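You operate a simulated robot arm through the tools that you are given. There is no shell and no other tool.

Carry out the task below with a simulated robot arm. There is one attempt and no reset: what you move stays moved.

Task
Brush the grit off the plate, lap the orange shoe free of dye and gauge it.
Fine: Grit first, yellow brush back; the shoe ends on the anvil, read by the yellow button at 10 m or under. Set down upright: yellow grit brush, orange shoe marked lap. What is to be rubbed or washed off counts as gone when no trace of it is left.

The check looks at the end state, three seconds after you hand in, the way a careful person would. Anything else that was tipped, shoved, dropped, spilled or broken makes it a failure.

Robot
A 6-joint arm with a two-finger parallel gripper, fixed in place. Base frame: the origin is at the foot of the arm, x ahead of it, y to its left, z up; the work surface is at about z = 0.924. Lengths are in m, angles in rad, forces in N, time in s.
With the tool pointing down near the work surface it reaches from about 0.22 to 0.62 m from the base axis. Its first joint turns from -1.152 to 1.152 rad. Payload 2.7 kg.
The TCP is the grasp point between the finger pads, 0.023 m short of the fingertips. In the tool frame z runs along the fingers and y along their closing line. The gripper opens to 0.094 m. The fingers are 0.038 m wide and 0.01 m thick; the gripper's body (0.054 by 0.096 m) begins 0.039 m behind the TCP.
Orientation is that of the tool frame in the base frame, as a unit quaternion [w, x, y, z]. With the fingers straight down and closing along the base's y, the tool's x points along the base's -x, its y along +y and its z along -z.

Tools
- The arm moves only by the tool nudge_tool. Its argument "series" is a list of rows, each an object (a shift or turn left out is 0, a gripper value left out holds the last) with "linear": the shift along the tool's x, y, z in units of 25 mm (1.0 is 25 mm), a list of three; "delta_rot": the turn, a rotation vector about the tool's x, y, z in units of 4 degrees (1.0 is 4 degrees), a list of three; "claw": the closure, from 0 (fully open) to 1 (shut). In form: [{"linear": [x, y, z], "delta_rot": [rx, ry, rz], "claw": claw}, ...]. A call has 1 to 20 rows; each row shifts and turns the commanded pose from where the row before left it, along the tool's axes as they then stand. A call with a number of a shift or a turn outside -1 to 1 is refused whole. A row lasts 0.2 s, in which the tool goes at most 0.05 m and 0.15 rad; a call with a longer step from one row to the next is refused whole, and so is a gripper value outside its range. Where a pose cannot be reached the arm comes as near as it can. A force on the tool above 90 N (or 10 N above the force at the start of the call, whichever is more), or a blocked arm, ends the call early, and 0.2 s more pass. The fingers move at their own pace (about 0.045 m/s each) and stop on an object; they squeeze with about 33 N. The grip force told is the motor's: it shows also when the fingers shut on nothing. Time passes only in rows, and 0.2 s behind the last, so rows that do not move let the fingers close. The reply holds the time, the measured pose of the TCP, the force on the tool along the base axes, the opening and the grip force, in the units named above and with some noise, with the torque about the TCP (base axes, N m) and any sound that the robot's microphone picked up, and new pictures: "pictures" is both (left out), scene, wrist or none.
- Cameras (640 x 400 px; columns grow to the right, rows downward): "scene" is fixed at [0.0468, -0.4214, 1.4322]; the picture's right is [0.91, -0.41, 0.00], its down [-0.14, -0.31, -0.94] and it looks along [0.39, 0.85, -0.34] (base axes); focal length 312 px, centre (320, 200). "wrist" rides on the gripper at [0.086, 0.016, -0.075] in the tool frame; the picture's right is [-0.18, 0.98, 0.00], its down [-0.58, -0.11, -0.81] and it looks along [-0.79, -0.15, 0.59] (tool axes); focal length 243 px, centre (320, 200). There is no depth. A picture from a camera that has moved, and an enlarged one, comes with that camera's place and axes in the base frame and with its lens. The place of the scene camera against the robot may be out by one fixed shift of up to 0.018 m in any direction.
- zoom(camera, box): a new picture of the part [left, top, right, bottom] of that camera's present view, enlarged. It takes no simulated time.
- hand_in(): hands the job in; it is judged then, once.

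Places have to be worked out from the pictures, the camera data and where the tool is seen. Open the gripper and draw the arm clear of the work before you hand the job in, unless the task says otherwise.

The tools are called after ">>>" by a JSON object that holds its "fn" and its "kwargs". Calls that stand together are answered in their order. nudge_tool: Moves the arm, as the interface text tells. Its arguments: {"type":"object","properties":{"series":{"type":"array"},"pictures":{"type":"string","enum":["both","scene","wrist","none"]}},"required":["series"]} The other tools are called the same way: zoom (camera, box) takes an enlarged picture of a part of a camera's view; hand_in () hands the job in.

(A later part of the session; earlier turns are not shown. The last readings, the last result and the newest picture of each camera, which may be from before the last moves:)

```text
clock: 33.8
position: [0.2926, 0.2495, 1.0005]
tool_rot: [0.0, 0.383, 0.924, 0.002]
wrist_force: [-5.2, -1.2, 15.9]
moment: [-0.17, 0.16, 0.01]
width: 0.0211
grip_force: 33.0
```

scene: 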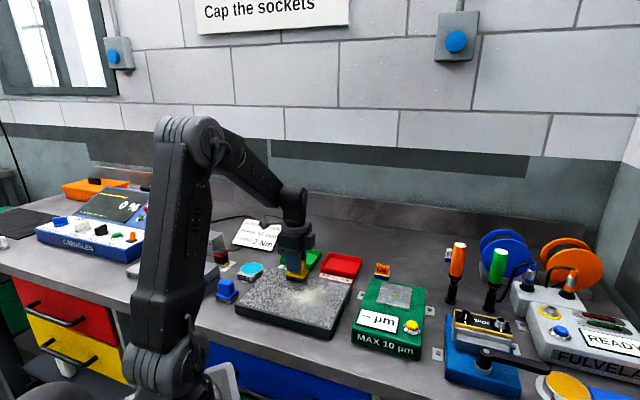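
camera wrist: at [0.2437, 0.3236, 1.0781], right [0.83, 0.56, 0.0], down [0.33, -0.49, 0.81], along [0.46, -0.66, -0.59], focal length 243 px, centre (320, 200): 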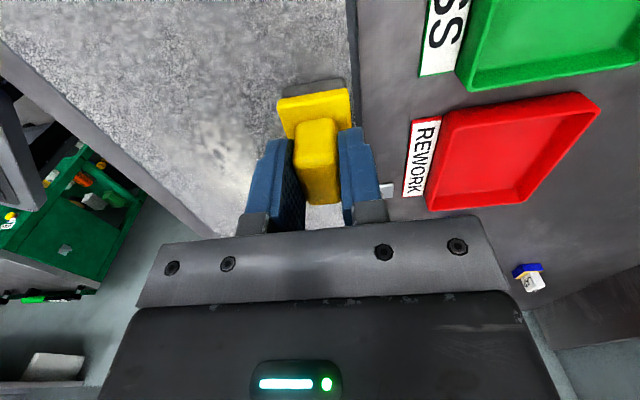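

Contact is back at 16 N. I'll shift to the lane at u≈0.06 and do three strokes.

>>> {"fn": "nudge_tool", "kwargs": {"series": [{"linear": [-0.6, 0, 0]}, {"linear": [-0.6, 0, 0]}, {"linear": [0, -0.93, 0]}, {"linear": [0, -0.93, 0]}, {"linear": [0, -0.93, 0]}, {"linear": [0, -0.93, 0]}, {"linear": [0, -0.93, 0]}, {"linear": [0, 0.93, 0]}, {"linear": [0, 0.93, 0]}, {"linear": [0, 0.93, 0]}, {"linear": [0, 0.93, 0]}, {"linear": [0, 0.93, 0]}, {"linear": [0, -0.93, 0]}, {"linear": [0, -0.93, 0]}, {"linear": [0, -0.93, 0]}, {"linear": [0, -0.93, 0]}, {"linear": [0, -0.93, 0]}], "pictures": "both"}}

>>> {"fn": "zoom", "kwargs": {"camera": "scene", "box": [225, 255, 361, 340]}}

```text
clock: 37.4
position: [0.233, 0.1471, 1.0005]
tool_rot: [-0.001, 0.383, 0.924, 0.001]
wrist_force: [0.6, -0.3, -0.7]
moment: [-0.01, 0.01, 0.02]
width: 0.0216
grip_force: 32.9
camera wrist: at [0.1836, 0.2209, 1.0756], right [0.83, 0.56, 0.0], down [0.33, -0.49, 0.81], along [0.46, -0.66, -0.59], focal length 243 px, centre (320, 200)
```

scene: 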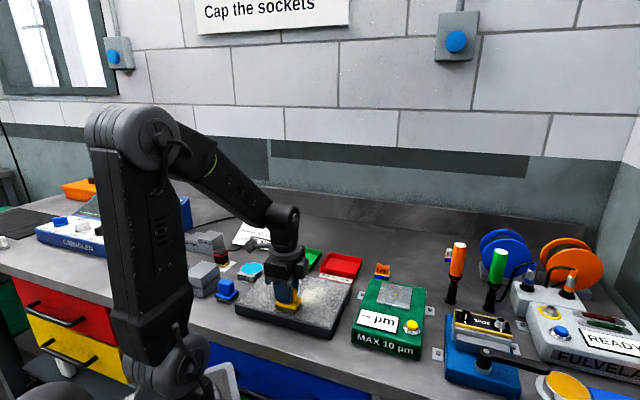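
wrist: 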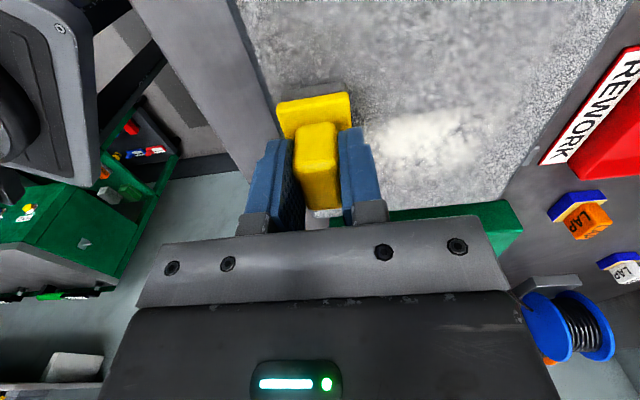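

```text
4.71 times, centred on (293, 298) of scene
camera zoom: at [0.0468, -0.4214, 1.4322], right [0.91, -0.41, 0.0], down [-0.14, -0.31, -0.94], along [0.39, 0.85, -0.34], focal length 1466 px, centre (447, -259)
```

zoom: 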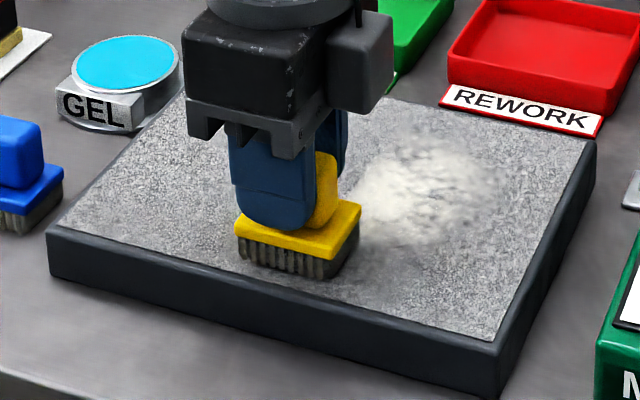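

>>> {"fn": "zoom", "kwargs": {"camera": "scene", "box": [260, 270, 310, 320]}}

>>> {"fn": "zoom", "kwargs": {"camera": "wrist", "box": [230, 70, 550, 220]}}

```text
8.00 times, centred on (285, 295) of scene
camera zoom: at [0.0468, -0.4214, 1.4322], right [0.91, -0.41, 0.0], down [-0.14, -0.31, -0.94], along [0.39, 0.85, -0.34], focal length 2492 px, centre (600, -560)
```

zoom: 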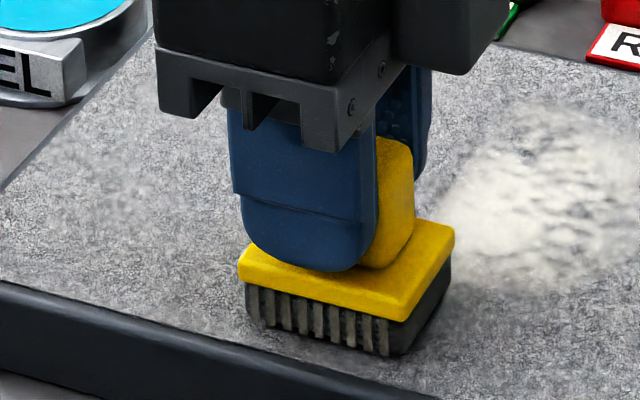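

```text
2.00 times, centred on (390, 145) of wrist
camera zoom: at [0.1836, 0.2209, 1.0756], right [0.83, 0.56, 0.0], down [0.33, -0.49, 0.81], along [0.46, -0.66, -0.59], focal length 485 px, centre (180, 310)
```

zoom: 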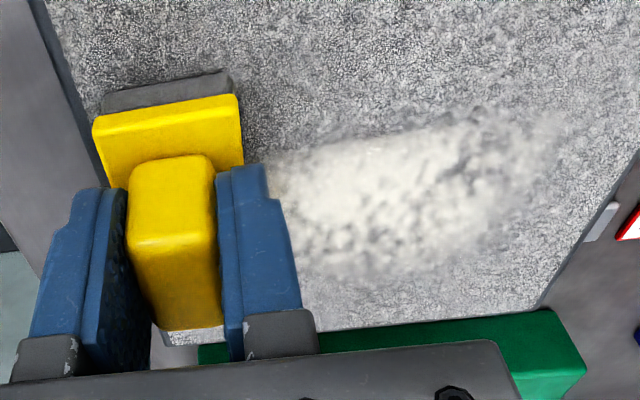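

I'll re-establish contact again, then continue to the next lanes.

>>> {"fn": "nudge_tool", "kwargs": {"series": [{"linear": [-0.6, 0, 0]}, {"linear": [-0.6, 0, 0.04]}, {"linear": [0, 0, 0]}], "pictures": "none"}}

>>> {"fn": "nudge_tool", "kwargs": {"series": [{"linear": [0, 0, 0.04]}, {"linear": [0, 0, 0]}], "pictures": "none"}}

```text
clock: 38.2
position: [0.2547, 0.1269, 0.998]
tool_rot: [0.0, 0.383, 0.924, 0.001]
wrist_force: [-0.3, -0.1, 0.0]
moment: [-0.01, 0.06, 0.01]
width: 0.0212
grip_force: 33.2
```

```text
clock: 38.8
position: [0.2542, 0.1259, 0.9985]
tool_rot: [0.001, 0.383, 0.924, 0.0]
wrist_force: [-0.1, -2.1, 6.5]
moment: [-0.02, 0.05, 0.01]
width: 0.0214
grip_force: 33.3
```

Contact is back at 6.5 N. I'll add a touch more pressure and run three strokes in the lane at u≈0.09.

>>> {"fn": "nudge_tool", "kwargs": {"series": [{"linear": [0, 0, 0.025]}, {"linear": [0, 0.93, 0]}, {"linear": [0, 0.93, 0]}, {"linear": [0, 0.93, 0]}, {"linear": [0, 0.93, 0]}, {"linear": [0, 0.93, 0]}, {"linear": [0, -0.93, 0.01]}, {"linear": [0, -0.93, 0]}, {"linear": [0, -0.93, 0]}, {"linear": [0, -0.93, 0]}, {"linear": [0, -0.93, 0]}, {"linear": [0, 0.93, 0.01]}, {"linear": [0, 0.93, 0]}, {"linear": [0, 0.93, 0]}, {"linear": [0, 0.93, 0]}, {"linear": [0, 0.93, 0]}], "pictures": "both"}}

>>> {"fn": "zoom", "kwargs": {"camera": "scene", "box": [225, 255, 361, 340]}}

```text
clock: 42.2
position: [0.3347, 0.2079, 0.9961]
tool_rot: [0.0, 0.383, 0.924, 0.0]
wrist_force: [0.3, -0.7, -0.5]
moment: [-0.02, 0.01, -0.02]
width: 0.0215
grip_force: 32.8
camera wrist: at [0.2859, 0.2811, 1.0712], right [0.83, 0.56, 0.0], down [0.34, -0.49, 0.81], along [0.45, -0.66, -0.59], focal length 243 px, centre (320, 200)
```

scene: 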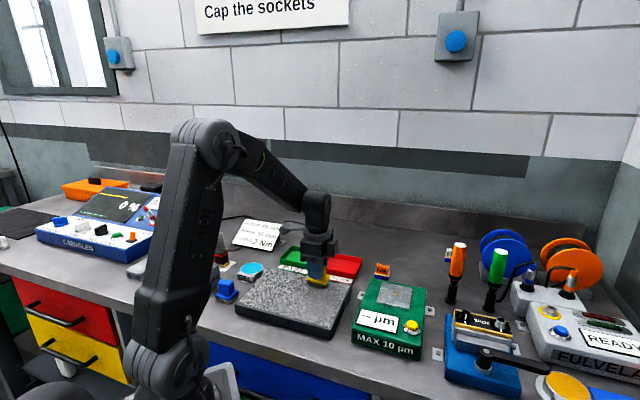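
wrist: 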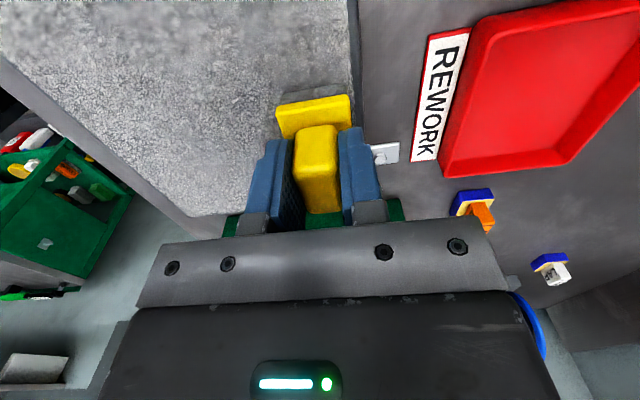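

```text
4.71 times, centred on (293, 298) of scene
camera zoom: at [0.0468, -0.4214, 1.4322], right [0.91, -0.41, 0.0], down [-0.14, -0.31, -0.94], along [0.39, 0.85, -0.34], focal length 1466 px, centre (447, -259)
```

zoom: 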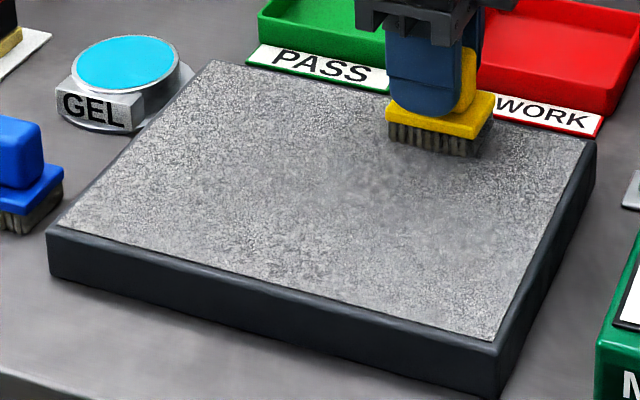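

The plate looks almost completely clean now. I'll zoom in closely for residual traces and check how the brush sits in the grip.

>>> {"fn": "zoom", "kwargs": {"camera": "wrist", "box": [60, 0, 380, 210]}}

>>> {"fn": "zoom", "kwargs": {"camera": "scene", "box": [295, 255, 345, 305]}}

>>> {"fn": "zoom", "kwargs": {"camera": "scene", "box": [270, 275, 350, 325]}}

```text
1.90 times, centred on (220, 105) of wrist
camera zoom: at [0.2859, 0.2811, 1.0712], right [0.83, 0.56, 0.0], down [0.34, -0.49, 0.81], along [0.45, -0.66, -0.59], focal length 462 px, centre (510, 381)
```

zoom: 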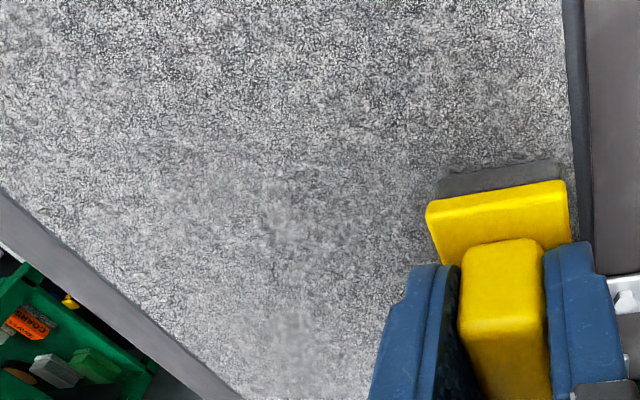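

```text
8.00 times, centred on (320, 280) of scene
camera zoom: at [0.0468, -0.4214, 1.4322], right [0.91, -0.41, 0.0], down [-0.14, -0.31, -0.94], along [0.39, 0.85, -0.34], focal length 2492 px, centre (320, -440)
```

zoom: 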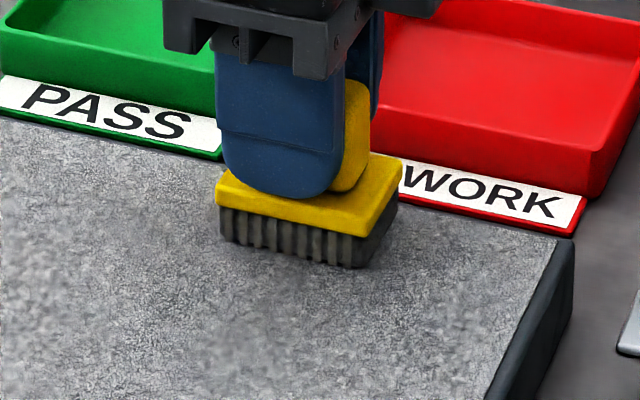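

```text
8.00 times, centred on (310, 300) of scene
camera zoom: at [0.0468, -0.4214, 1.4322], right [0.91, -0.41, 0.0], down [-0.14, -0.31, -0.94], along [0.39, 0.85, -0.34], focal length 2492 px, centre (400, -600)
```

zoom: 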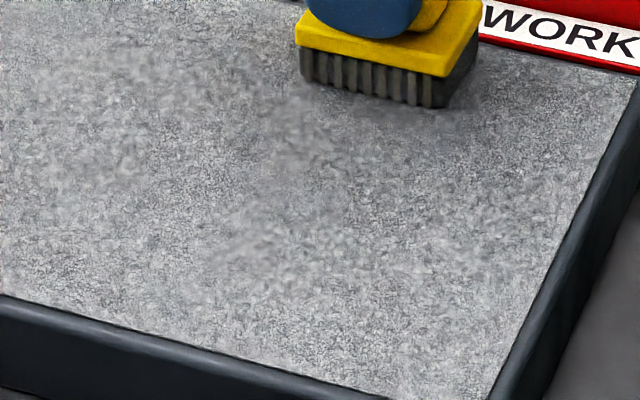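

Very faint smears remain, so I'll do more passes with good contact. First I'll restore the pressure.

>>> {"fn": "nudge_tool", "kwargs": {"series": [{"linear": [0, 0, 0.04]}, {"linear": [0, 0, 0]}], "pictures": "none"}}

```text
clock: 42.8
position: [0.3355, 0.2075, 0.9963]
tool_rot: [-0.001, 0.383, 0.924, 0.001]
wrist_force: [-0.6, 0.3, 1.1]
moment: [0.03, 0.02, 0.01]
width: 0.0211
grip_force: 33.6
```

>>> {"fn": "nudge_tool", "kwargs": {"series": [{"linear": [0, 0, 0.03]}, {"linear": [0, 0, 0]}], "pictures": "none"}}

```text
clock: 43.4
position: [0.3356, 0.2079, 0.9957]
tool_rot: [0.0, 0.382, 0.924, 0.001]
wrist_force: [-2.0, -0.3, 8.0]
moment: [0.01, 0.14, 0.02]
width: 0.0213
grip_force: 32.8
```

Contact is 8 N. Next is the right-hand lane (u≈0.12), feeding down slightly on each stroke to keep pressure.

>>> {"fn": "nudge_tool", "kwargs": {"series": [{"linear": [-0.6, 0, 0.02]}, {"linear": [-0.6, 0, 0]}, {"linear": [0, -0.93, 0]}, {"linear": [0, -0.93, 0]}, {"linear": [0, -0.93, 0.01]}, {"linear": [0, -0.93, 0]}, {"linear": [0, -0.93, 0]}, {"linear": [0, 0.93, 0.01]}, {"linear": [0, 0.93, 0]}, {"linear": [0, 0.93, 0.01]}, {"linear": [0, 0.93, 0]}, {"linear": [0, 0.93, 0]}, {"linear": [0, -0.93, 0.01]}, {"linear": [0, -0.93, 0]}, {"linear": [0, -0.93, 0.01]}, {"linear": [0, -0.93, 0]}, {"linear": [0, -0.93, 0]}], "pictures": "scene"}}

>>> {"fn": "zoom", "kwargs": {"camera": "scene", "box": [225, 255, 361, 340]}}

```text
clock: 47.0
position: [0.2776, 0.1054, 0.9943]
tool_rot: [0.003, 0.383, 0.924, 0.004]
wrist_force: [8.0, 8.7, 26.3]
moment: [0.08, -0.09, -0.01]
width: 0.0211
grip_force: 32.6
```

scene: 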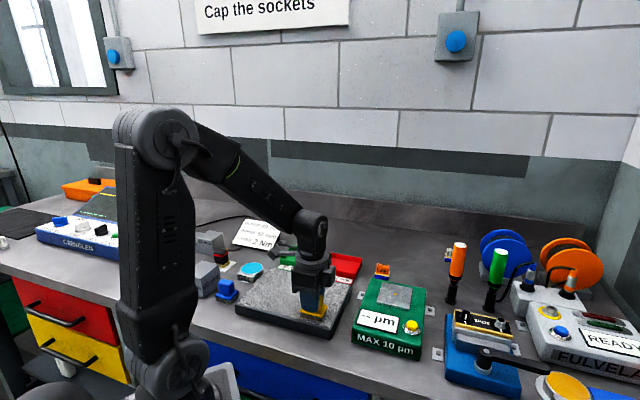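

```text
4.71 times, centred on (293, 298) of scene
camera zoom: at [0.0468, -0.4213, 1.4322], right [0.91, -0.41, 0.0], down [-0.14, -0.31, -0.94], along [0.39, 0.85, -0.34], focal length 1466 px, centre (447, -259)
```

zoom: 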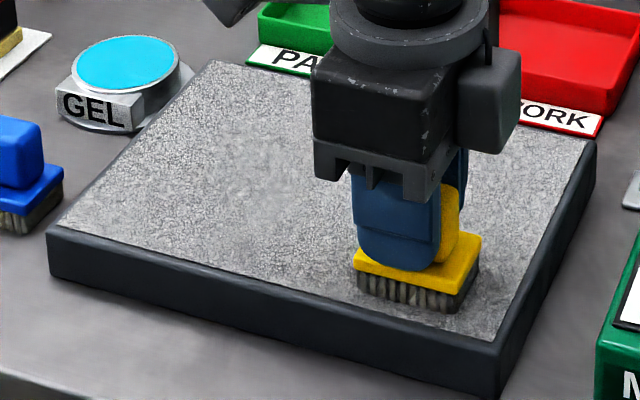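

The brush is now seated firmly against the fingertips (26 N). I'll start a second, crosswise pass along the plate's length in overlapping lanes, easing pressure a bit.

>>> {"fn": "nudge_tool", "kwargs": {"series": [{"linear": [0.86, 0, -0.01]}, {"linear": [0.86, 0, 0]}, {"linear": [0.86, 0, 0]}, {"linear": [0.86, 0, 0]}, {"linear": [0.86, 0, 0]}, {"linear": [0.86, 0, 0]}, {"linear": [0.86, 0, 0]}, {"linear": [0, 0.9, 0]}, {"linear": [-0.86, 0, 0]}, {"linear": [-0.86, 0, 0]}, {"linear": [-0.86, 0, 0]}, {"linear": [-0.86, 0, 0]}, {"linear": [-0.86, 0, 0]}, {"linear": [-0.86, 0, 0]}, {"linear": [-0.86, 0, 0]}, {"linear": [0, 0.9, 0]}], "pictures": "scene"}}

>>> {"fn": "zoom", "kwargs": {"camera": "scene", "box": [225, 255, 361, 340]}}

```text
clock: 50.4
position: [0.3076, 0.1362, 0.9921]
tool_rot: [0.001, 0.383, 0.924, 0.001]
wrist_force: [-6.8, -10.4, 31.5]
moment: [-0.12, 0.41, 0.07]
width: 0.0214
grip_force: 32.9
```

scene: 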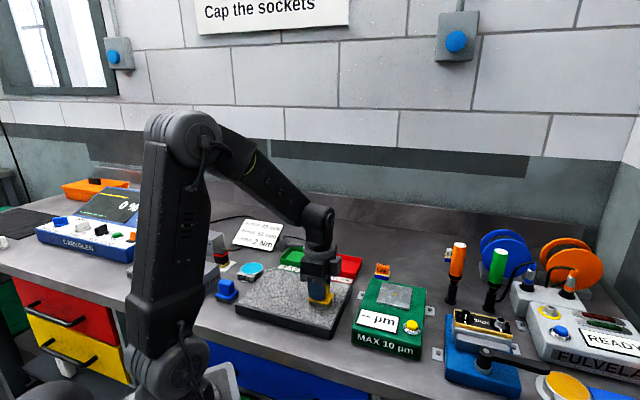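

```text
4.71 times, centred on (293, 298) of scene
camera zoom: at [0.0463, -0.4219, 1.4321], right [0.91, -0.41, 0.0], down [-0.14, -0.31, -0.94], along [0.39, 0.86, -0.34], focal length 1466 px, centre (447, -259)
```

zoom: 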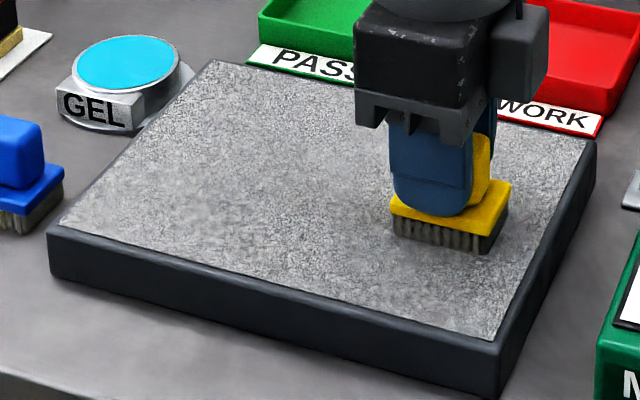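

The plate is nearly uniform now. I'll continue with the remaining lengthwise lanes at slightly lower pressure.

>>> {"fn": "nudge_tool", "kwargs": {"series": [{"linear": [0.86, 0, -0.02]}, {"linear": [0.86, 0, 0]}, {"linear": [0.86, 0, 0]}, {"linear": [0.86, 0, 0]}, {"linear": [0.86, 0, 0]}, {"linear": [0.86, 0, 0]}, {"linear": [0.86, 0, 0]}, {"linear": [0, 0.9, 0]}, {"linear": [-0.86, 0, 0]}, {"linear": [-0.86, 0, 0]}, {"linear": [-0.86, 0, 0]}, {"linear": [-0.86, 0, 0]}, {"linear": [-0.86, 0, 0]}, {"linear": [-0.86, 0, 0]}, {"linear": [-0.86, 0, 0]}, {"linear": [0, 0.9, 0]}, {"linear": [0, 0, 0]}], "pictures": "scene"}}

>>> {"fn": "zoom", "kwargs": {"camera": "scene", "box": [225, 255, 361, 340]}}

```text
clock: 54.0
position: [0.3367, 0.1682, 0.996]
tool_rot: [0.0, 0.383, 0.924, 0.001]
wrist_force: [-1.1, 0.4, -0.4]
moment: [-0.02, 0.02, -0.01]
width: 0.0213
grip_force: 32.8
```

scene: 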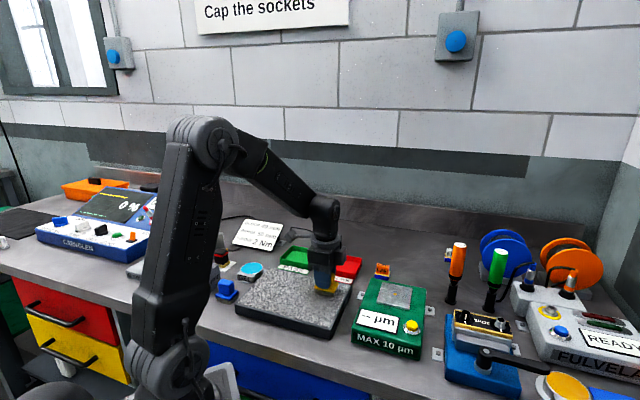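

```text
4.71 times, centred on (293, 298) of scene
camera zoom: at [0.0468, -0.4214, 1.4322], right [0.91, -0.41, 0.0], down [-0.14, -0.31, -0.94], along [0.39, 0.85, -0.34], focal length 1466 px, centre (447, -259)
```

zoom: 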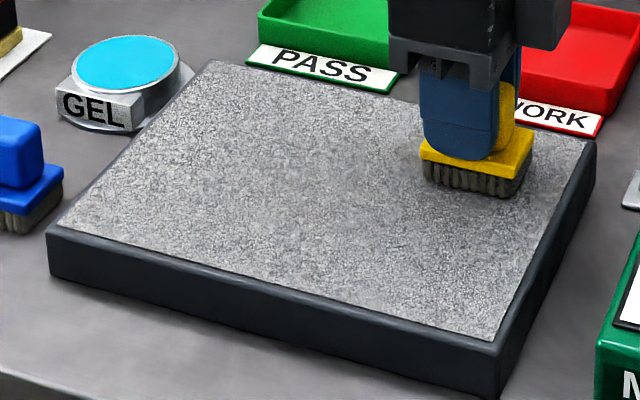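

Contact went light at the end of that pass, so I'll press back to roughly 10–15 N before the last lanes.

>>> {"fn": "nudge_tool", "kwargs": {"series": [{"linear": [0, 0, 0.04]}, {"linear": [0, 0, 0]}], "pictures": "none"}}

>>> {"fn": "nudge_tool", "kwargs": {"series": [{"linear": [0, 0, 0.03]}, {"linear": [0, 0, 0]}], "pictures": "none"}}

```text
clock: 54.6
position: [0.3381, 0.167, 0.9945]
tool_rot: [-0.001, 0.382, 0.924, 0.0]
wrist_force: [-0.6, -0.1, -1.1]
moment: [-0.01, -0.02, 0.01]
width: 0.021
grip_force: 33.5
```

```text
clock: 55.2
position: [0.3378, 0.1681, 0.9928]
tool_rot: [-0.001, 0.383, 0.924, 0.0]
wrist_force: [0.1, 0.1, 0.4]
moment: [0.02, 0.05, -0.01]
width: 0.0211
grip_force: 32.9
```

>>> {"fn": "zoom", "kwargs": {"camera": "wrist", "box": [230, 60, 410, 230]}}

>>> {"fn": "zoom", "kwargs": {"camera": "scene", "box": [300, 260, 350, 305]}}

>>> {"fn": "zoom", "kwargs": {"camera": "wrist", "box": [0, 0, 400, 230]}}

```text
2.35 times, centred on (320, 145) of wrist
camera zoom: at [0.2889, 0.2412, 1.0675], right [0.83, 0.56, 0.0], down [0.33, -0.49, 0.81], along [0.45, -0.66, -0.59], focal length 571 px, centre (320, 329)
```

zoom: 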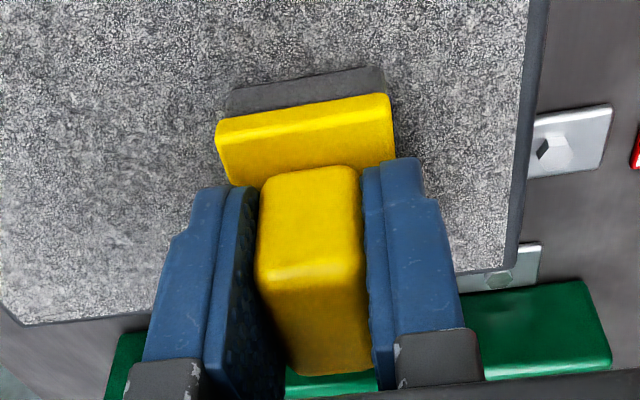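

```text
8.89 times, centred on (325, 282) of scene
camera zoom: at [0.0468, -0.4214, 1.4322], right [0.91, -0.41, 0.0], down [-0.14, -0.31, -0.94], along [0.39, 0.85, -0.34], focal length 2769 px, centre (276, -533)
```

zoom: 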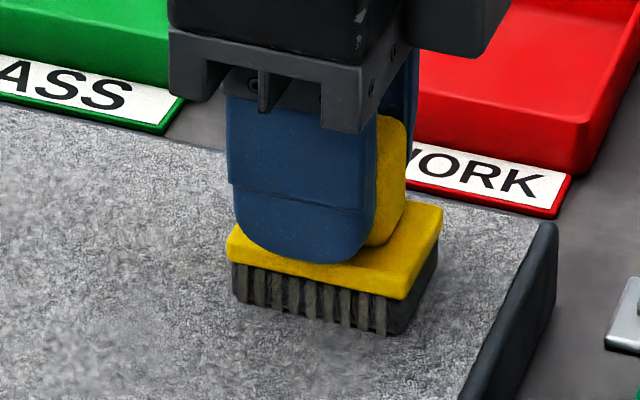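

```text
1.60 times, centred on (200, 115) of wrist
camera zoom: at [0.2889, 0.2412, 1.0675], right [0.83, 0.56, 0.0], down [0.33, -0.49, 0.81], along [0.45, -0.66, -0.59], focal length 388 px, centre (512, 336)
```

zoom: 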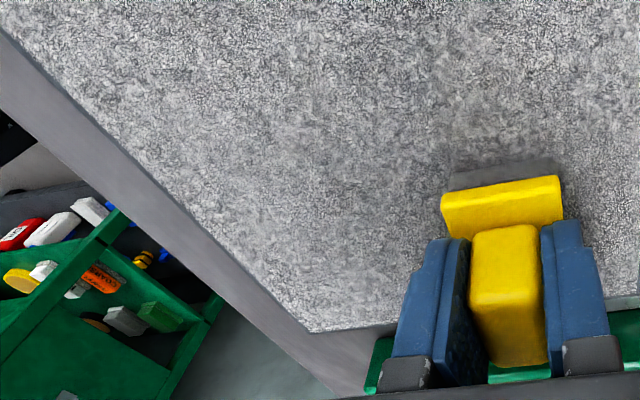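

The brush has been slipping upward in the grip, because friction gives way near 30 N. I'll press straight down until the fingertips seat on the brush's ledge so later strokes keep steady contact.

>>> {"fn": "nudge_tool", "kwargs": {"series": [{"linear": [0, 0, 0.04]}, {"linear": [0, 0, 0.04]}, {"linear": [0, 0, 0]}], "pictures": "none"}}

>>> {"fn": "nudge_tool", "kwargs": {"series": [{"linear": [0, 0, 0.03]}, {"linear": [0, 0, 0]}], "pictures": "none"}}

```text
clock: 56.0
position: [0.3382, 0.1693, 0.9914]
tool_rot: [0.002, 0.382, 0.924, 0.002]
wrist_force: [-8.9, -2.9, 29.9]
moment: [-0.05, 0.46, -0.02]
width: 0.0212
grip_force: 33.2
```

```text
clock: 56.6
position: [0.3382, 0.1684, 0.9921]
tool_rot: [0.001, 0.382, 0.924, 0.003]
wrist_force: [-10.2, -3.8, 45.8]
moment: [-0.18, 0.51, -0.02]
width: 0.0211
grip_force: 33.1
```

The brush is now seated rigidly (46 N with no slip). I'll back off to about 20 N and do the far lengthwise lanes.

>>> {"fn": "nudge_tool", "kwargs": {"series": [{"linear": [0, 0, -0.05]}, {"linear": [0.86, 0, 0]}, {"linear": [0.86, 0, 0]}, {"linear": [0.86, 0, 0]}, {"linear": [0.86, 0, 0]}, {"linear": [0.86, 0, 0]}, {"linear": [0.86, 0, 0]}, {"linear": [0.86, 0, 0]}, {"linear": [0, 1.0, 0]}, {"linear": [-0.86, 0, 0]}, {"linear": [-0.86, 0, 0]}, {"linear": [-0.86, 0, 0]}, {"linear": [-0.86, 0, 0]}, {"linear": [-0.86, 0, 0]}, {"linear": [-0.86, 0, 0]}, {"linear": [-0.86, 0, 0]}, {"linear": [-0.86, 0, 0]}], "pictures": "both"}}

>>> {"fn": "zoom", "kwargs": {"camera": "scene", "box": [225, 255, 361, 340]}}

```text
clock: 60.2
position: [0.3713, 0.1713, 0.9929]
tool_rot: [0.002, 0.383, 0.924, 0.004]
wrist_force: [-10.0, 11.2, 40.4]
moment: [0.23, 0.64, -0.09]
width: 0.0212
grip_force: 33.3
camera wrist: at [0.3217, 0.2446, 1.067], right [0.83, 0.56, 0.01], down [0.33, -0.49, 0.81], along [0.46, -0.66, -0.59], focal length 243 px, centre (320, 200)
```

scene: 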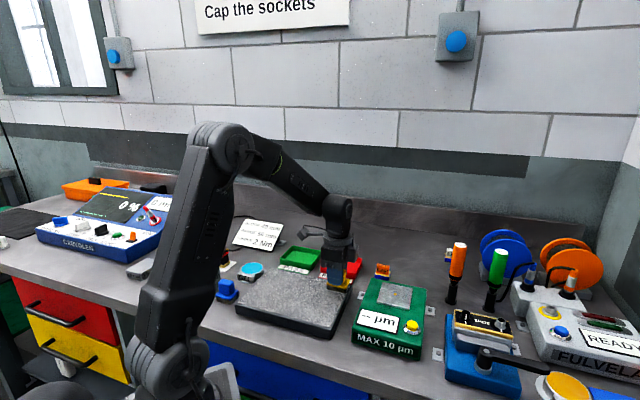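
wrist: 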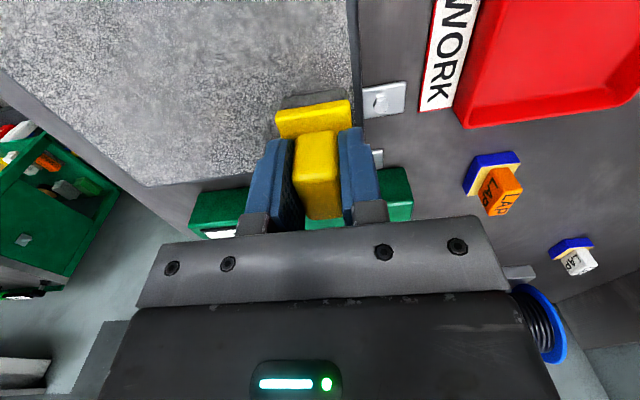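

```text
4.71 times, centred on (293, 298) of scene
camera zoom: at [0.046, -0.4214, 1.4322], right [0.91, -0.41, 0.0], down [-0.14, -0.31, -0.94], along [0.39, 0.85, -0.34], focal length 1466 px, centre (447, -259)
```

zoom: 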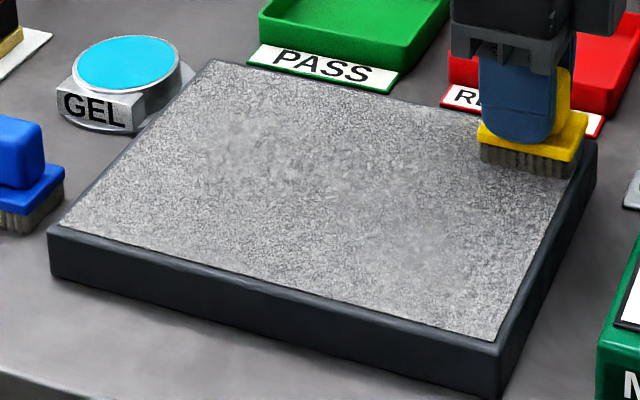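

The plate looks uniform. I'll inspect closely at high zoom in several patches for residual dust.

>>> {"fn": "zoom", "kwargs": {"camera": "scene", "box": [245, 265, 295, 300]}}

>>> {"fn": "zoom", "kwargs": {"camera": "scene", "box": [285, 270, 345, 310]}}

>>> {"fn": "zoom", "kwargs": {"camera": "wrist", "box": [0, 0, 300, 190]}}

```text
11.43 times, centred on (270, 282) of scene
camera zoom: at [0.046, -0.4214, 1.4322], right [0.91, -0.41, 0.0], down [-0.14, -0.31, -0.94], along [0.39, 0.85, -0.34], focal length 3560 px, centre (891, -743)
```

zoom: 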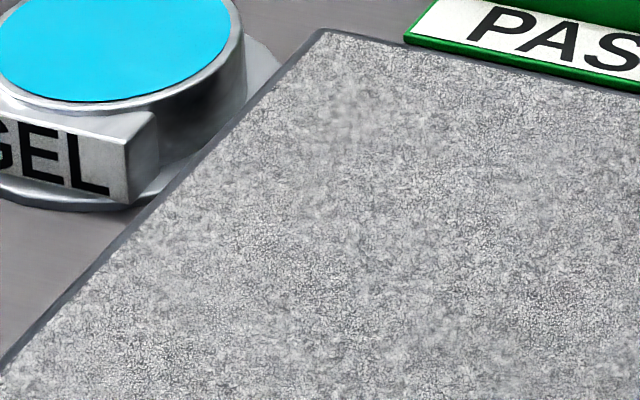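

```text
10.00 times, centred on (315, 290) of scene
camera zoom: at [0.046, -0.4214, 1.4322], right [0.91, -0.41, 0.0], down [-0.14, -0.31, -0.94], along [0.39, 0.85, -0.34], focal length 3115 px, centre (370, -700)
```

zoom: 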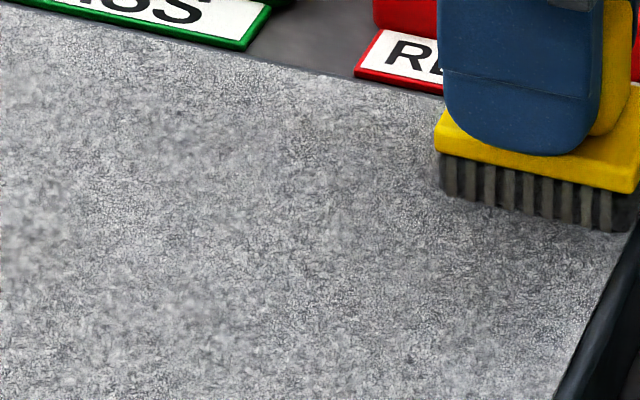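

```text
2.11 times, centred on (150, 95) of wrist
camera zoom: at [0.3217, 0.2446, 1.067], right [0.83, 0.56, 0.01], down [0.33, -0.49, 0.81], along [0.46, -0.66, -0.59], focal length 511 px, centre (678, 421)
```

zoom: 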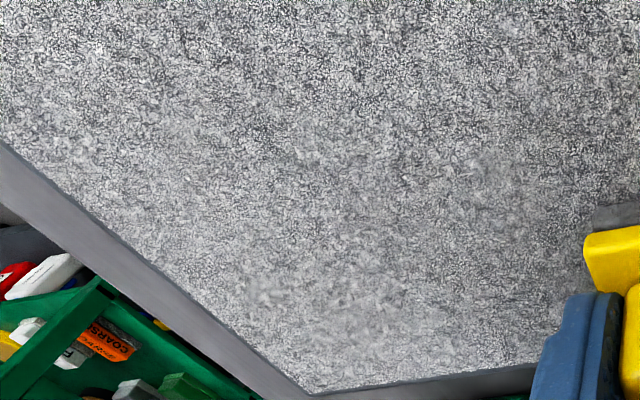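

The faint blurs show up in different spots in different zooms, so they look like picture artifacts rather than dust. To be safe I'll do one more complete crosswise pass over the whole grit area at moderate pressure.

>>> {"fn": "nudge_tool", "kwargs": {"series": [{"linear": [0, -0.93, -0.03]}, {"linear": [0, -0.93, 0]}, {"linear": [0, -0.93, 0]}, {"linear": [0, -0.93, 0]}, {"linear": [0, -0.93, 0]}, {"linear": [1, 0, 0]}, {"linear": [0, 0.93, 0]}, {"linear": [0, 0.93, 0]}, {"linear": [0, 0.93, 0]}, {"linear": [0, 0.93, 0]}, {"linear": [0, 0.93, 0]}, {"linear": [1, 0, 0]}, {"linear": [0, -0.93, 0]}, {"linear": [0, -0.93, 0]}, {"linear": [0, -0.93, 0]}, {"linear": [0, -0.93, 0]}, {"linear": [0, -0.93, 0]}, {"linear": [1, 0, 0]}], "pictures": "none"}}

>>> {"fn": "nudge_tool", "kwargs": {"series": [{"linear": [0, 0.93, 0]}, {"linear": [0, 0.93, 0]}, {"linear": [0, 0.93, 0]}, {"linear": [0, 0.93, 0]}, {"linear": [0, 0.93, 0]}, {"linear": [1, 0, 0]}, {"linear": [0, -0.93, 0]}, {"linear": [0, -0.93, 0]}, {"linear": [0, -0.93, 0]}, {"linear": [0, -0.93, 0]}, {"linear": [0, -0.93, 0]}, {"linear": [1, 0, 0]}, {"linear": [0, 0.93, 0]}, {"linear": [0, 0.93, 0]}, {"linear": [0, 0.93, 0]}, {"linear": [0, 0.93, 0]}, {"linear": [0, 0.93, 0]}, {"linear": [1, 0, 0]}], "pictures": "both"}}

```text
clock: 64.0
position: [0.2361, 0.1419, 0.9923]
tool_rot: [0.0, 0.382, 0.924, 0.001]
wrist_force: [6.7, -6.6, 22.7]
moment: [-0.33, -0.25, 0.07]
width: 0.0214
grip_force: 33.1
```

```text
clock: 67.8
position: [0.2651, 0.2755, 0.9915]
tool_rot: [0.0, 0.383, 0.924, 0.002]
wrist_force: [5.0, -2.4, 14.4]
moment: [-0.14, -0.2, 0.03]
width: 0.0211
grip_force: 32.7
camera wrist: at [0.2167, 0.3485, 1.0672], right [0.83, 0.56, 0.0], down [0.33, -0.49, 0.81], along [0.46, -0.66, -0.59], focal length 243 px, centre (320, 200)
```

scene: 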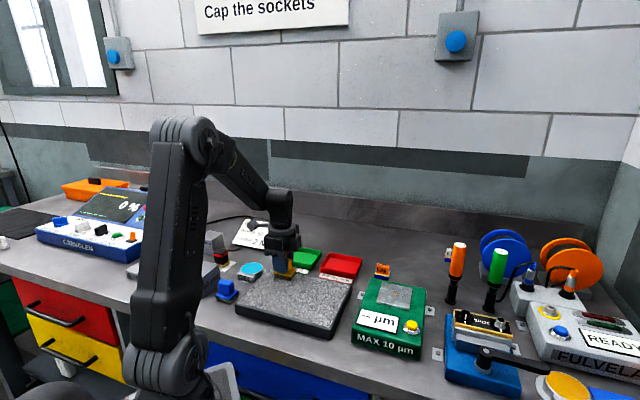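
wrist: 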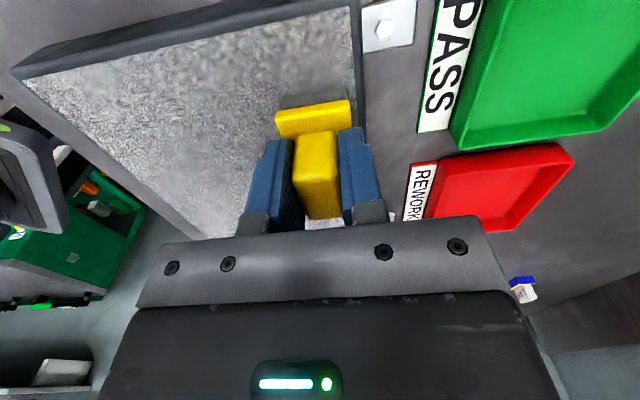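

Contact held steady at 14–23 N throughout. I'll finish the last two left lanes, then lift off and step aside for an unobstructed look.

>>> {"fn": "nudge_tool", "kwargs": {"series": [{"linear": [0, -0.93, 0]}, {"linear": [0, -0.93, 0]}, {"linear": [0, -0.93, 0]}, {"linear": [0, -0.93, 0]}, {"linear": [0, -0.93, 0]}, {"linear": [1, 0, 0]}, {"linear": [0, 0.93, 0]}, {"linear": [0, 0.93, 0]}, {"linear": [0, 0.93, 0]}, {"linear": [0, 0.93, 0]}, {"linear": [0, 0.93, 0]}, {"linear": [0, 0, -0.5]}, {"linear": [0, 0, -1]}, {"linear": [0, 0, -1]}, {"linear": [0, 0, -1]}, {"linear": [0, 0, -1]}, {"linear": [0, 0, -1]}, {"linear": [0, 0, -1]}, {"linear": [0, 0, -1]}], "pictures": "both"}}

>>> {"fn": "zoom", "kwargs": {"camera": "scene", "box": [225, 255, 361, 340]}}

>>> {"fn": "zoom", "kwargs": {"camera": "wrist", "box": [100, 0, 420, 200]}}

```text
clock: 71.8
position: [0.2476, 0.2948, 1.181]
tool_rot: [-0.001, 0.382, 0.924, 0.0]
wrist_force: [0.2, 1.5, 0.1]
moment: [0.01, 0.01, 0.01]
width: 0.0212
grip_force: 33.4
camera wrist: at [0.1981, 0.3672, 1.2556], right [0.83, 0.56, 0.0], down [0.33, -0.49, 0.81], along [0.45, -0.66, -0.59], focal length 243 px, centre (320, 200)
```

scene: 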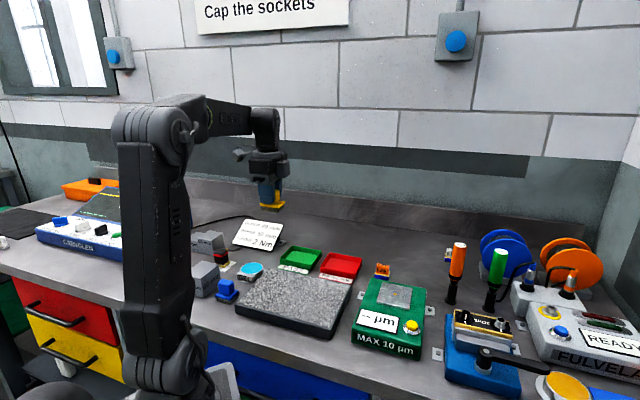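
wrist: 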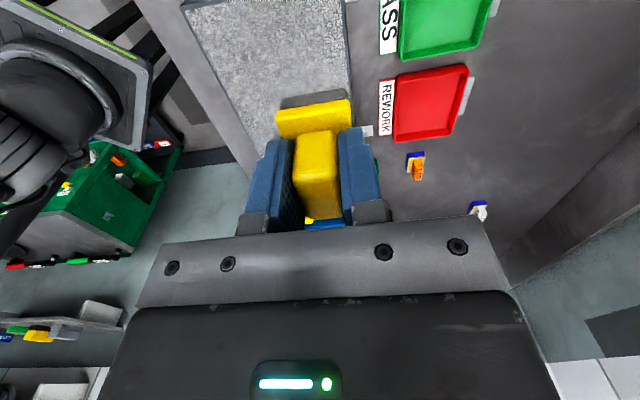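

```text
4.71 times, centred on (293, 298) of scene
camera zoom: at [0.0468, -0.4214, 1.4322], right [0.91, -0.41, 0.0], down [-0.14, -0.31, -0.94], along [0.39, 0.85, -0.34], focal length 1466 px, centre (447, -259)
```

zoom: 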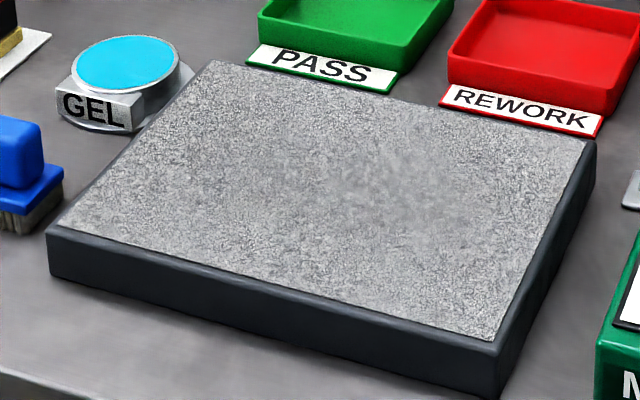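

```text
2.00 times, centred on (260, 100) of wrist
camera zoom: at [0.1981, 0.3672, 1.2556], right [0.83, 0.56, 0.0], down [0.33, -0.49, 0.81], along [0.45, -0.66, -0.59], focal length 485 px, centre (440, 400)
```

zoom: 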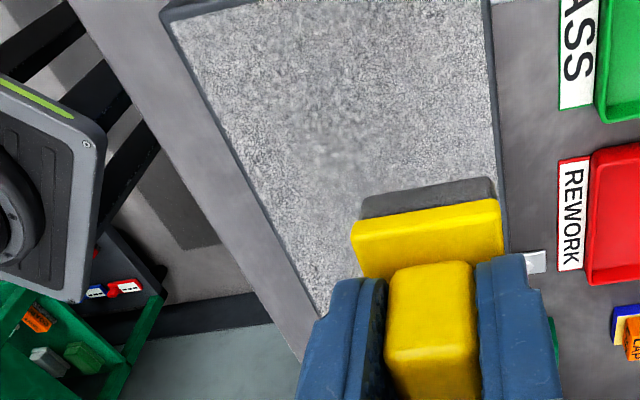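

>>> {"fn": "zoom", "kwargs": {"camera": "scene", "box": [280, 275, 340, 312]}}

>>> {"fn": "zoom", "kwargs": {"camera": "scene", "box": [250, 270, 310, 307]}}

>>> {"fn": "zoom", "kwargs": {"camera": "scene", "box": [295, 285, 325, 303]}}

```text
10.67 times, centred on (310, 294) of scene
camera zoom: at [0.0468, -0.4214, 1.4322], right [0.91, -0.41, 0.0], down [-0.14, -0.31, -0.94], along [0.39, 0.85, -0.34], focal length 3322 px, centre (427, -797)
```

zoom: 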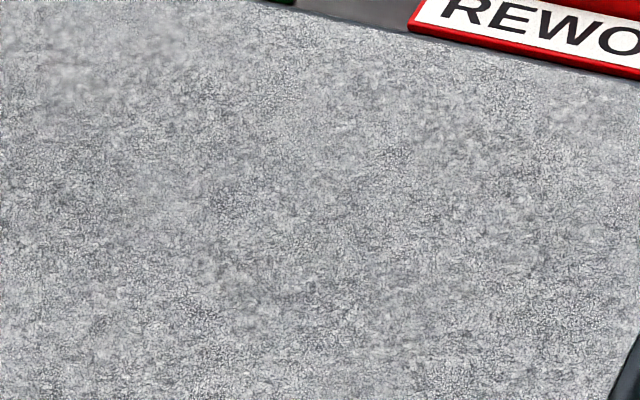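

```text
10.67 times, centred on (280, 288) of scene
camera zoom: at [0.0468, -0.4214, 1.4322], right [0.91, -0.41, 0.0], down [-0.14, -0.31, -0.94], along [0.39, 0.85, -0.34], focal length 3322 px, centre (747, -744)
```

zoom: 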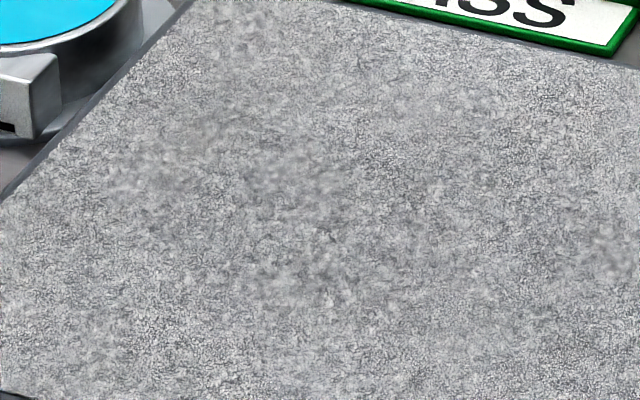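

```text
16.00 times, centred on (310, 294) of scene
camera zoom: at [0.0468, -0.4214, 1.4322], right [0.91, -0.41, 0.0], down [-0.14, -0.31, -0.94], along [0.39, 0.85, -0.34], focal length 4984 px, centre (480, -1304)
```

zoom: 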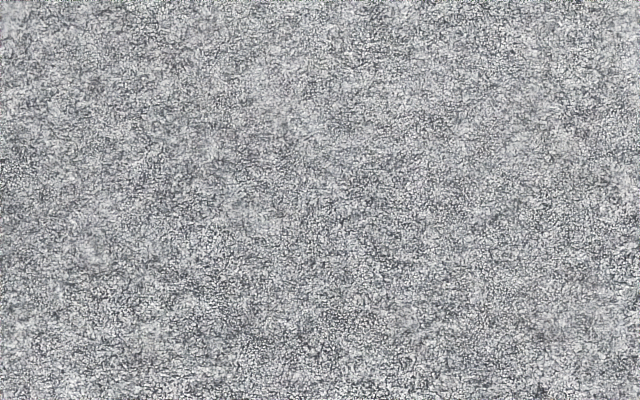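

The plate is clean, with no white left in any zoom. I'll carry the yellow brush back above its home spot near (0.5935, 0.137).

>>> {"fn": "nudge_tool", "kwargs": {"series": [{"linear": [-0.949, 0.355, 0.2]}, {"linear": [-0.949, 0.355, 0.2]}, {"linear": [-0.949, 0.355, 0.2]}, {"linear": [-0.949, 0.355, 0.2]}, {"linear": [-0.949, 0.355, 0.2]}, {"linear": [-0.949, 0.355, 0.2]}, {"linear": [-0.949, 0.355, 0.2]}, {"linear": [-0.949, 0.355, 0.2]}, {"linear": [-0.949, 0.355, 0.2]}, {"linear": [-0.949, 0.355, 0.2]}, {"linear": [-0.949, 0.355, 0.2]}, {"linear": [-0.949, 0.355, 0.2]}, {"linear": [-0.949, 0.355, 0.2]}, {"linear": [-0.949, 0.355, 0.2]}, {"linear": [-0.949, 0.355, 0.2]}, {"linear": [0, 0, 0.8]}, {"linear": [0, 0, 0.8]}, {"linear": [0, 0, 0]}], "pictures": "both"}}

```text
clock: 75.6
position: [0.5875, 0.1352, 1.0613]
tool_rot: [0.0, 0.382, 0.924, 0.001]
wrist_force: [-0.7, 0.3, -0.7]
moment: [-0.04, 0.02, -0.01]
width: 0.021
grip_force: 33.2
out of reach, approached as far as the arm can: row 15
camera wrist: at [0.5372, 0.2088, 1.1368], right [0.83, 0.56, 0.0], down [0.33, -0.49, 0.81], along [0.46, -0.66, -0.59], focal length 243 px, centre (320, 200)
```

scene: 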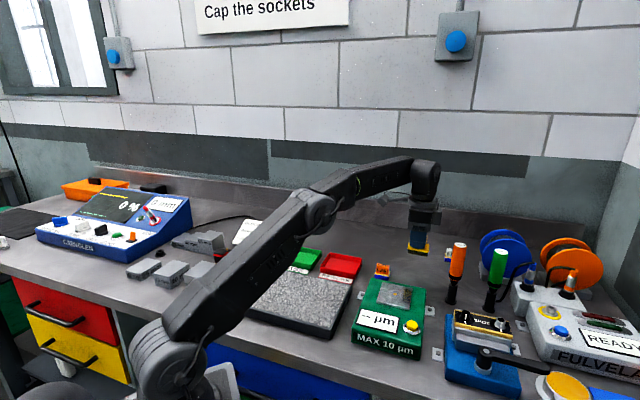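
wrist: 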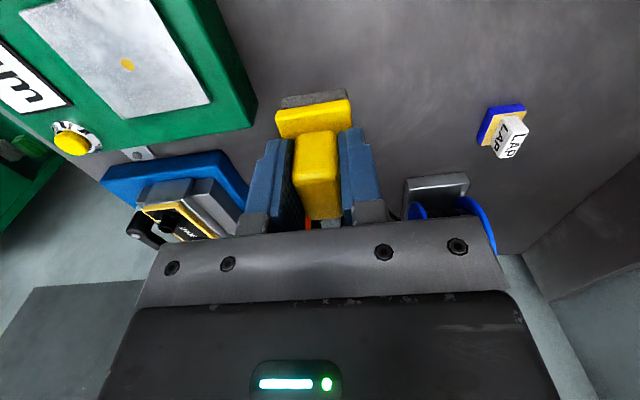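

The arm hit its reach limit at height, leaving the TCP at (0.5875, 0.135). I'll lower part-way and re-read before the final correction.

>>> {"fn": "nudge_tool", "kwargs": {"series": [{"linear": [0, 0, 0.8]}, {"linear": [0, 0, 0.8]}, {"linear": [0, 0, 0.8]}, {"linear": [0, 0, 0]}], "pictures": "none"}}

```text
clock: 76.6
position: [0.5862, 0.1348, 1.0007]
tool_rot: [-0.002, 0.383, 0.924, 0.001]
wrist_force: [-0.3, 0.2, -0.5]
moment: [-0.03, 0.01, 0.0]
width: 0.0214
grip_force: 33.4
```

The brush hasn't shifted sideways in the grip, only about 13 mm up, so table contact should come near TCP z≈0.9625. I'll correct xy and lower to just above that.

>>> {"fn": "nudge_tool", "kwargs": {"series": [{"linear": [-0.127, 0.269, 0.3]}, {"linear": [0, 0, 0.6]}, {"linear": [0, 0, 0.4]}, {"linear": [0, 0, 0]}], "pictures": "both"}}

```text
clock: 77.6
position: [0.5932, 0.137, 0.97]
tool_rot: [-0.001, 0.383, 0.924, 0.0]
wrist_force: [0.4, -0.2, -1.2]
moment: [0.0, 0.01, 0.02]
width: 0.0215
grip_force: 33.4
camera wrist: at [0.5438, 0.2103, 1.0439], right [0.83, 0.56, 0.0], down [0.33, -0.49, 0.81], along [0.45, -0.66, -0.59], focal length 243 px, centre (320, 200)
```

scene: 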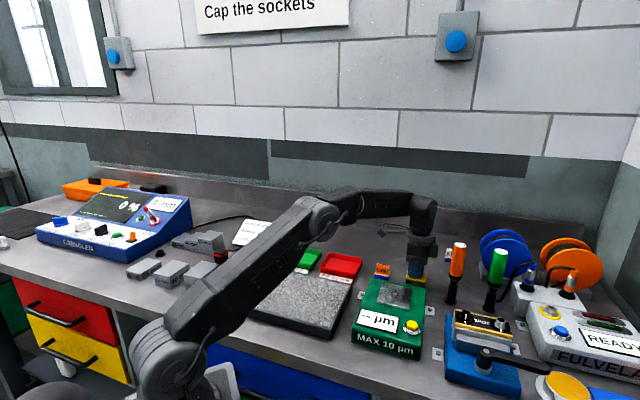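
wrist: 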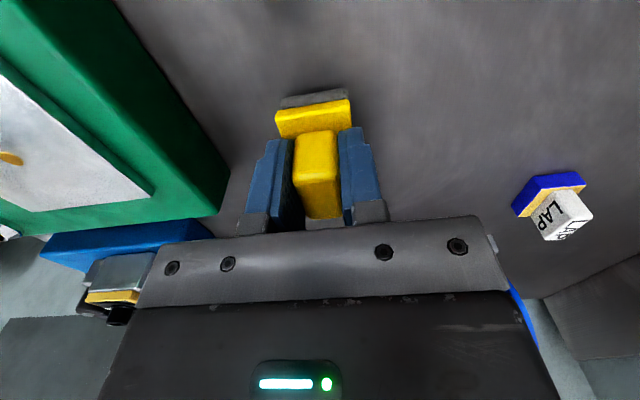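

The brush is right over its home spot with a few millimetres to go. I'll lower in small steps to touch the table.

>>> {"fn": "nudge_tool", "kwargs": {"series": [{"linear": [0, 0, 0.16]}, {"linear": [0, 0, 0]}], "pictures": "none"}}

>>> {"fn": "nudge_tool", "kwargs": {"series": [{"linear": [0, 0, 0.06]}, {"linear": [0, 0, 0]}], "pictures": "none"}}

```text
clock: 78.2
position: [0.5917, 0.1368, 0.9655]
tool_rot: [-0.001, 0.383, 0.924, 0.001]
wrist_force: [-0.1, 0.7, -0.3]
moment: [-0.01, -0.03, 0.01]
width: 0.0212
grip_force: 32.8
```

```text
clock: 78.8
position: [0.5917, 0.1381, 0.9637]
tool_rot: [-0.001, 0.383, 0.924, 0.0]
wrist_force: [0.5, -0.6, -0.2]
moment: [-0.01, 0.04, -0.01]
width: 0.0212
grip_force: 33.4
```

>>> {"fn": "nudge_tool", "kwargs": {"series": [{"linear": [0, 0, 0.05]}, {"linear": [0, 0, 0]}], "pictures": "none"}}

```text
clock: 79.4
position: [0.5923, 0.1386, 0.9626]
tool_rot: [0.001, 0.383, 0.924, 0.0]
wrist_force: [-0.4, 0.5, 3.3]
moment: [-0.03, 0.05, -0.03]
width: 0.0213
grip_force: 33.1
```

The brush touches the table at about 4 N. I'll open the gripper and check that it stays upright.

>>> {"fn": "nudge_tool", "kwargs": {"series": [{"linear": [0, 0, 0], "claw": 0.4}, {"linear": [0, 0, 0]}, {"linear": [0, 0, 0]}, {"linear": [0, 0, 0]}, {"linear": [0, 0, -0.2]}, {"linear": [0, 0, -0.8]}, {"linear": [0, 0, -1]}, {"linear": [0, 0, -1]}, {"linear": [0, 0, 0]}], "pictures": "both"}}

>>> {"fn": "zoom", "kwargs": {"camera": "wrist", "box": [250, 0, 410, 140]}}

>>> {"fn": "zoom", "kwargs": {"camera": "scene", "box": [360, 250, 440, 300]}}

```text
clock: 81.4
position: [0.5935, 0.1355, 1.0373]
tool_rot: [-0.001, 0.382, 0.924, 0.001]
wrist_force: [-0.4, -0.5, 0.9]
moment: [-0.02, 0.01, -0.01]
width: 0.0565
grip_force: 0.0
camera wrist: at [0.5434, 0.2098, 1.1113], right [0.83, 0.56, 0.0], down [0.33, -0.49, 0.81], along [0.45, -0.66, -0.59], focal length 243 px, centre (320, 200)
```

scene: 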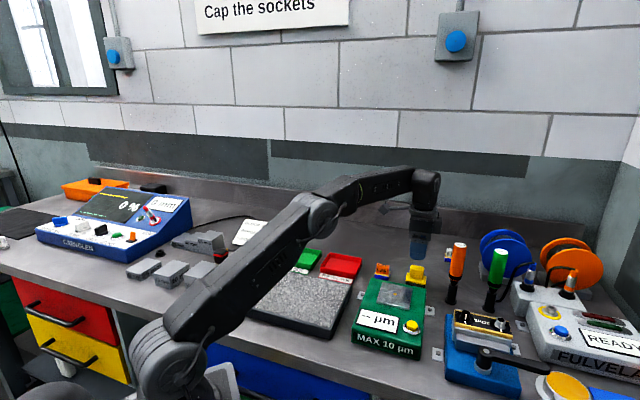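
wrist: 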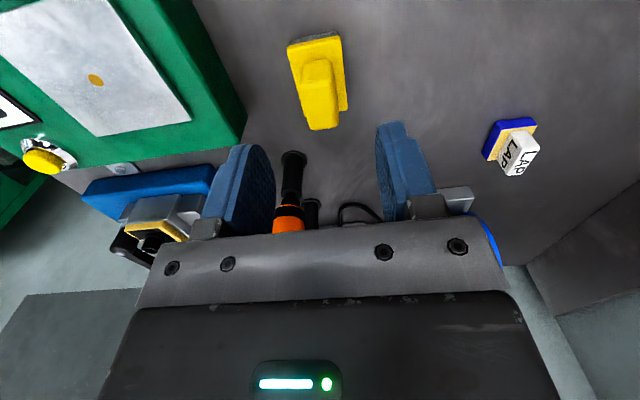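

```text
2.86 times, centred on (330, 70) of wrist
camera zoom: at [0.5434, 0.2098, 1.1113], right [0.83, 0.56, 0.0], down [0.33, -0.49, 0.81], along [0.45, -0.66, -0.59], focal length 693 px, centre (291, 571)
```

zoom: 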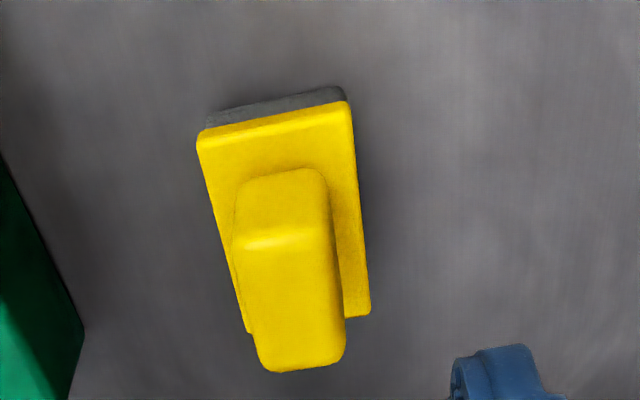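

```text
8.00 times, centred on (400, 275) of scene
camera zoom: at [0.0468, -0.4214, 1.4322], right [0.91, -0.41, 0.0], down [-0.14, -0.31, -0.94], along [0.39, 0.85, -0.34], focal length 2492 px, centre (-320, -400)
```

zoom: 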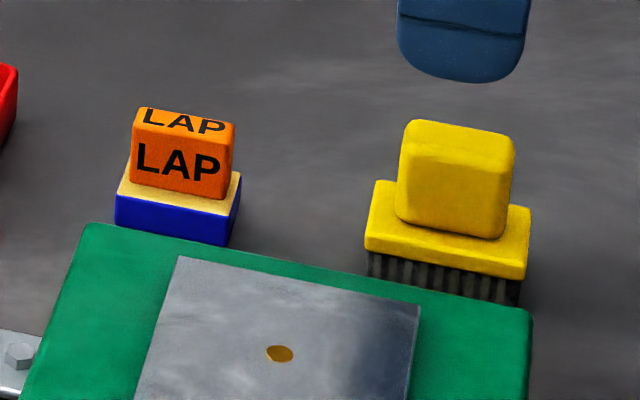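

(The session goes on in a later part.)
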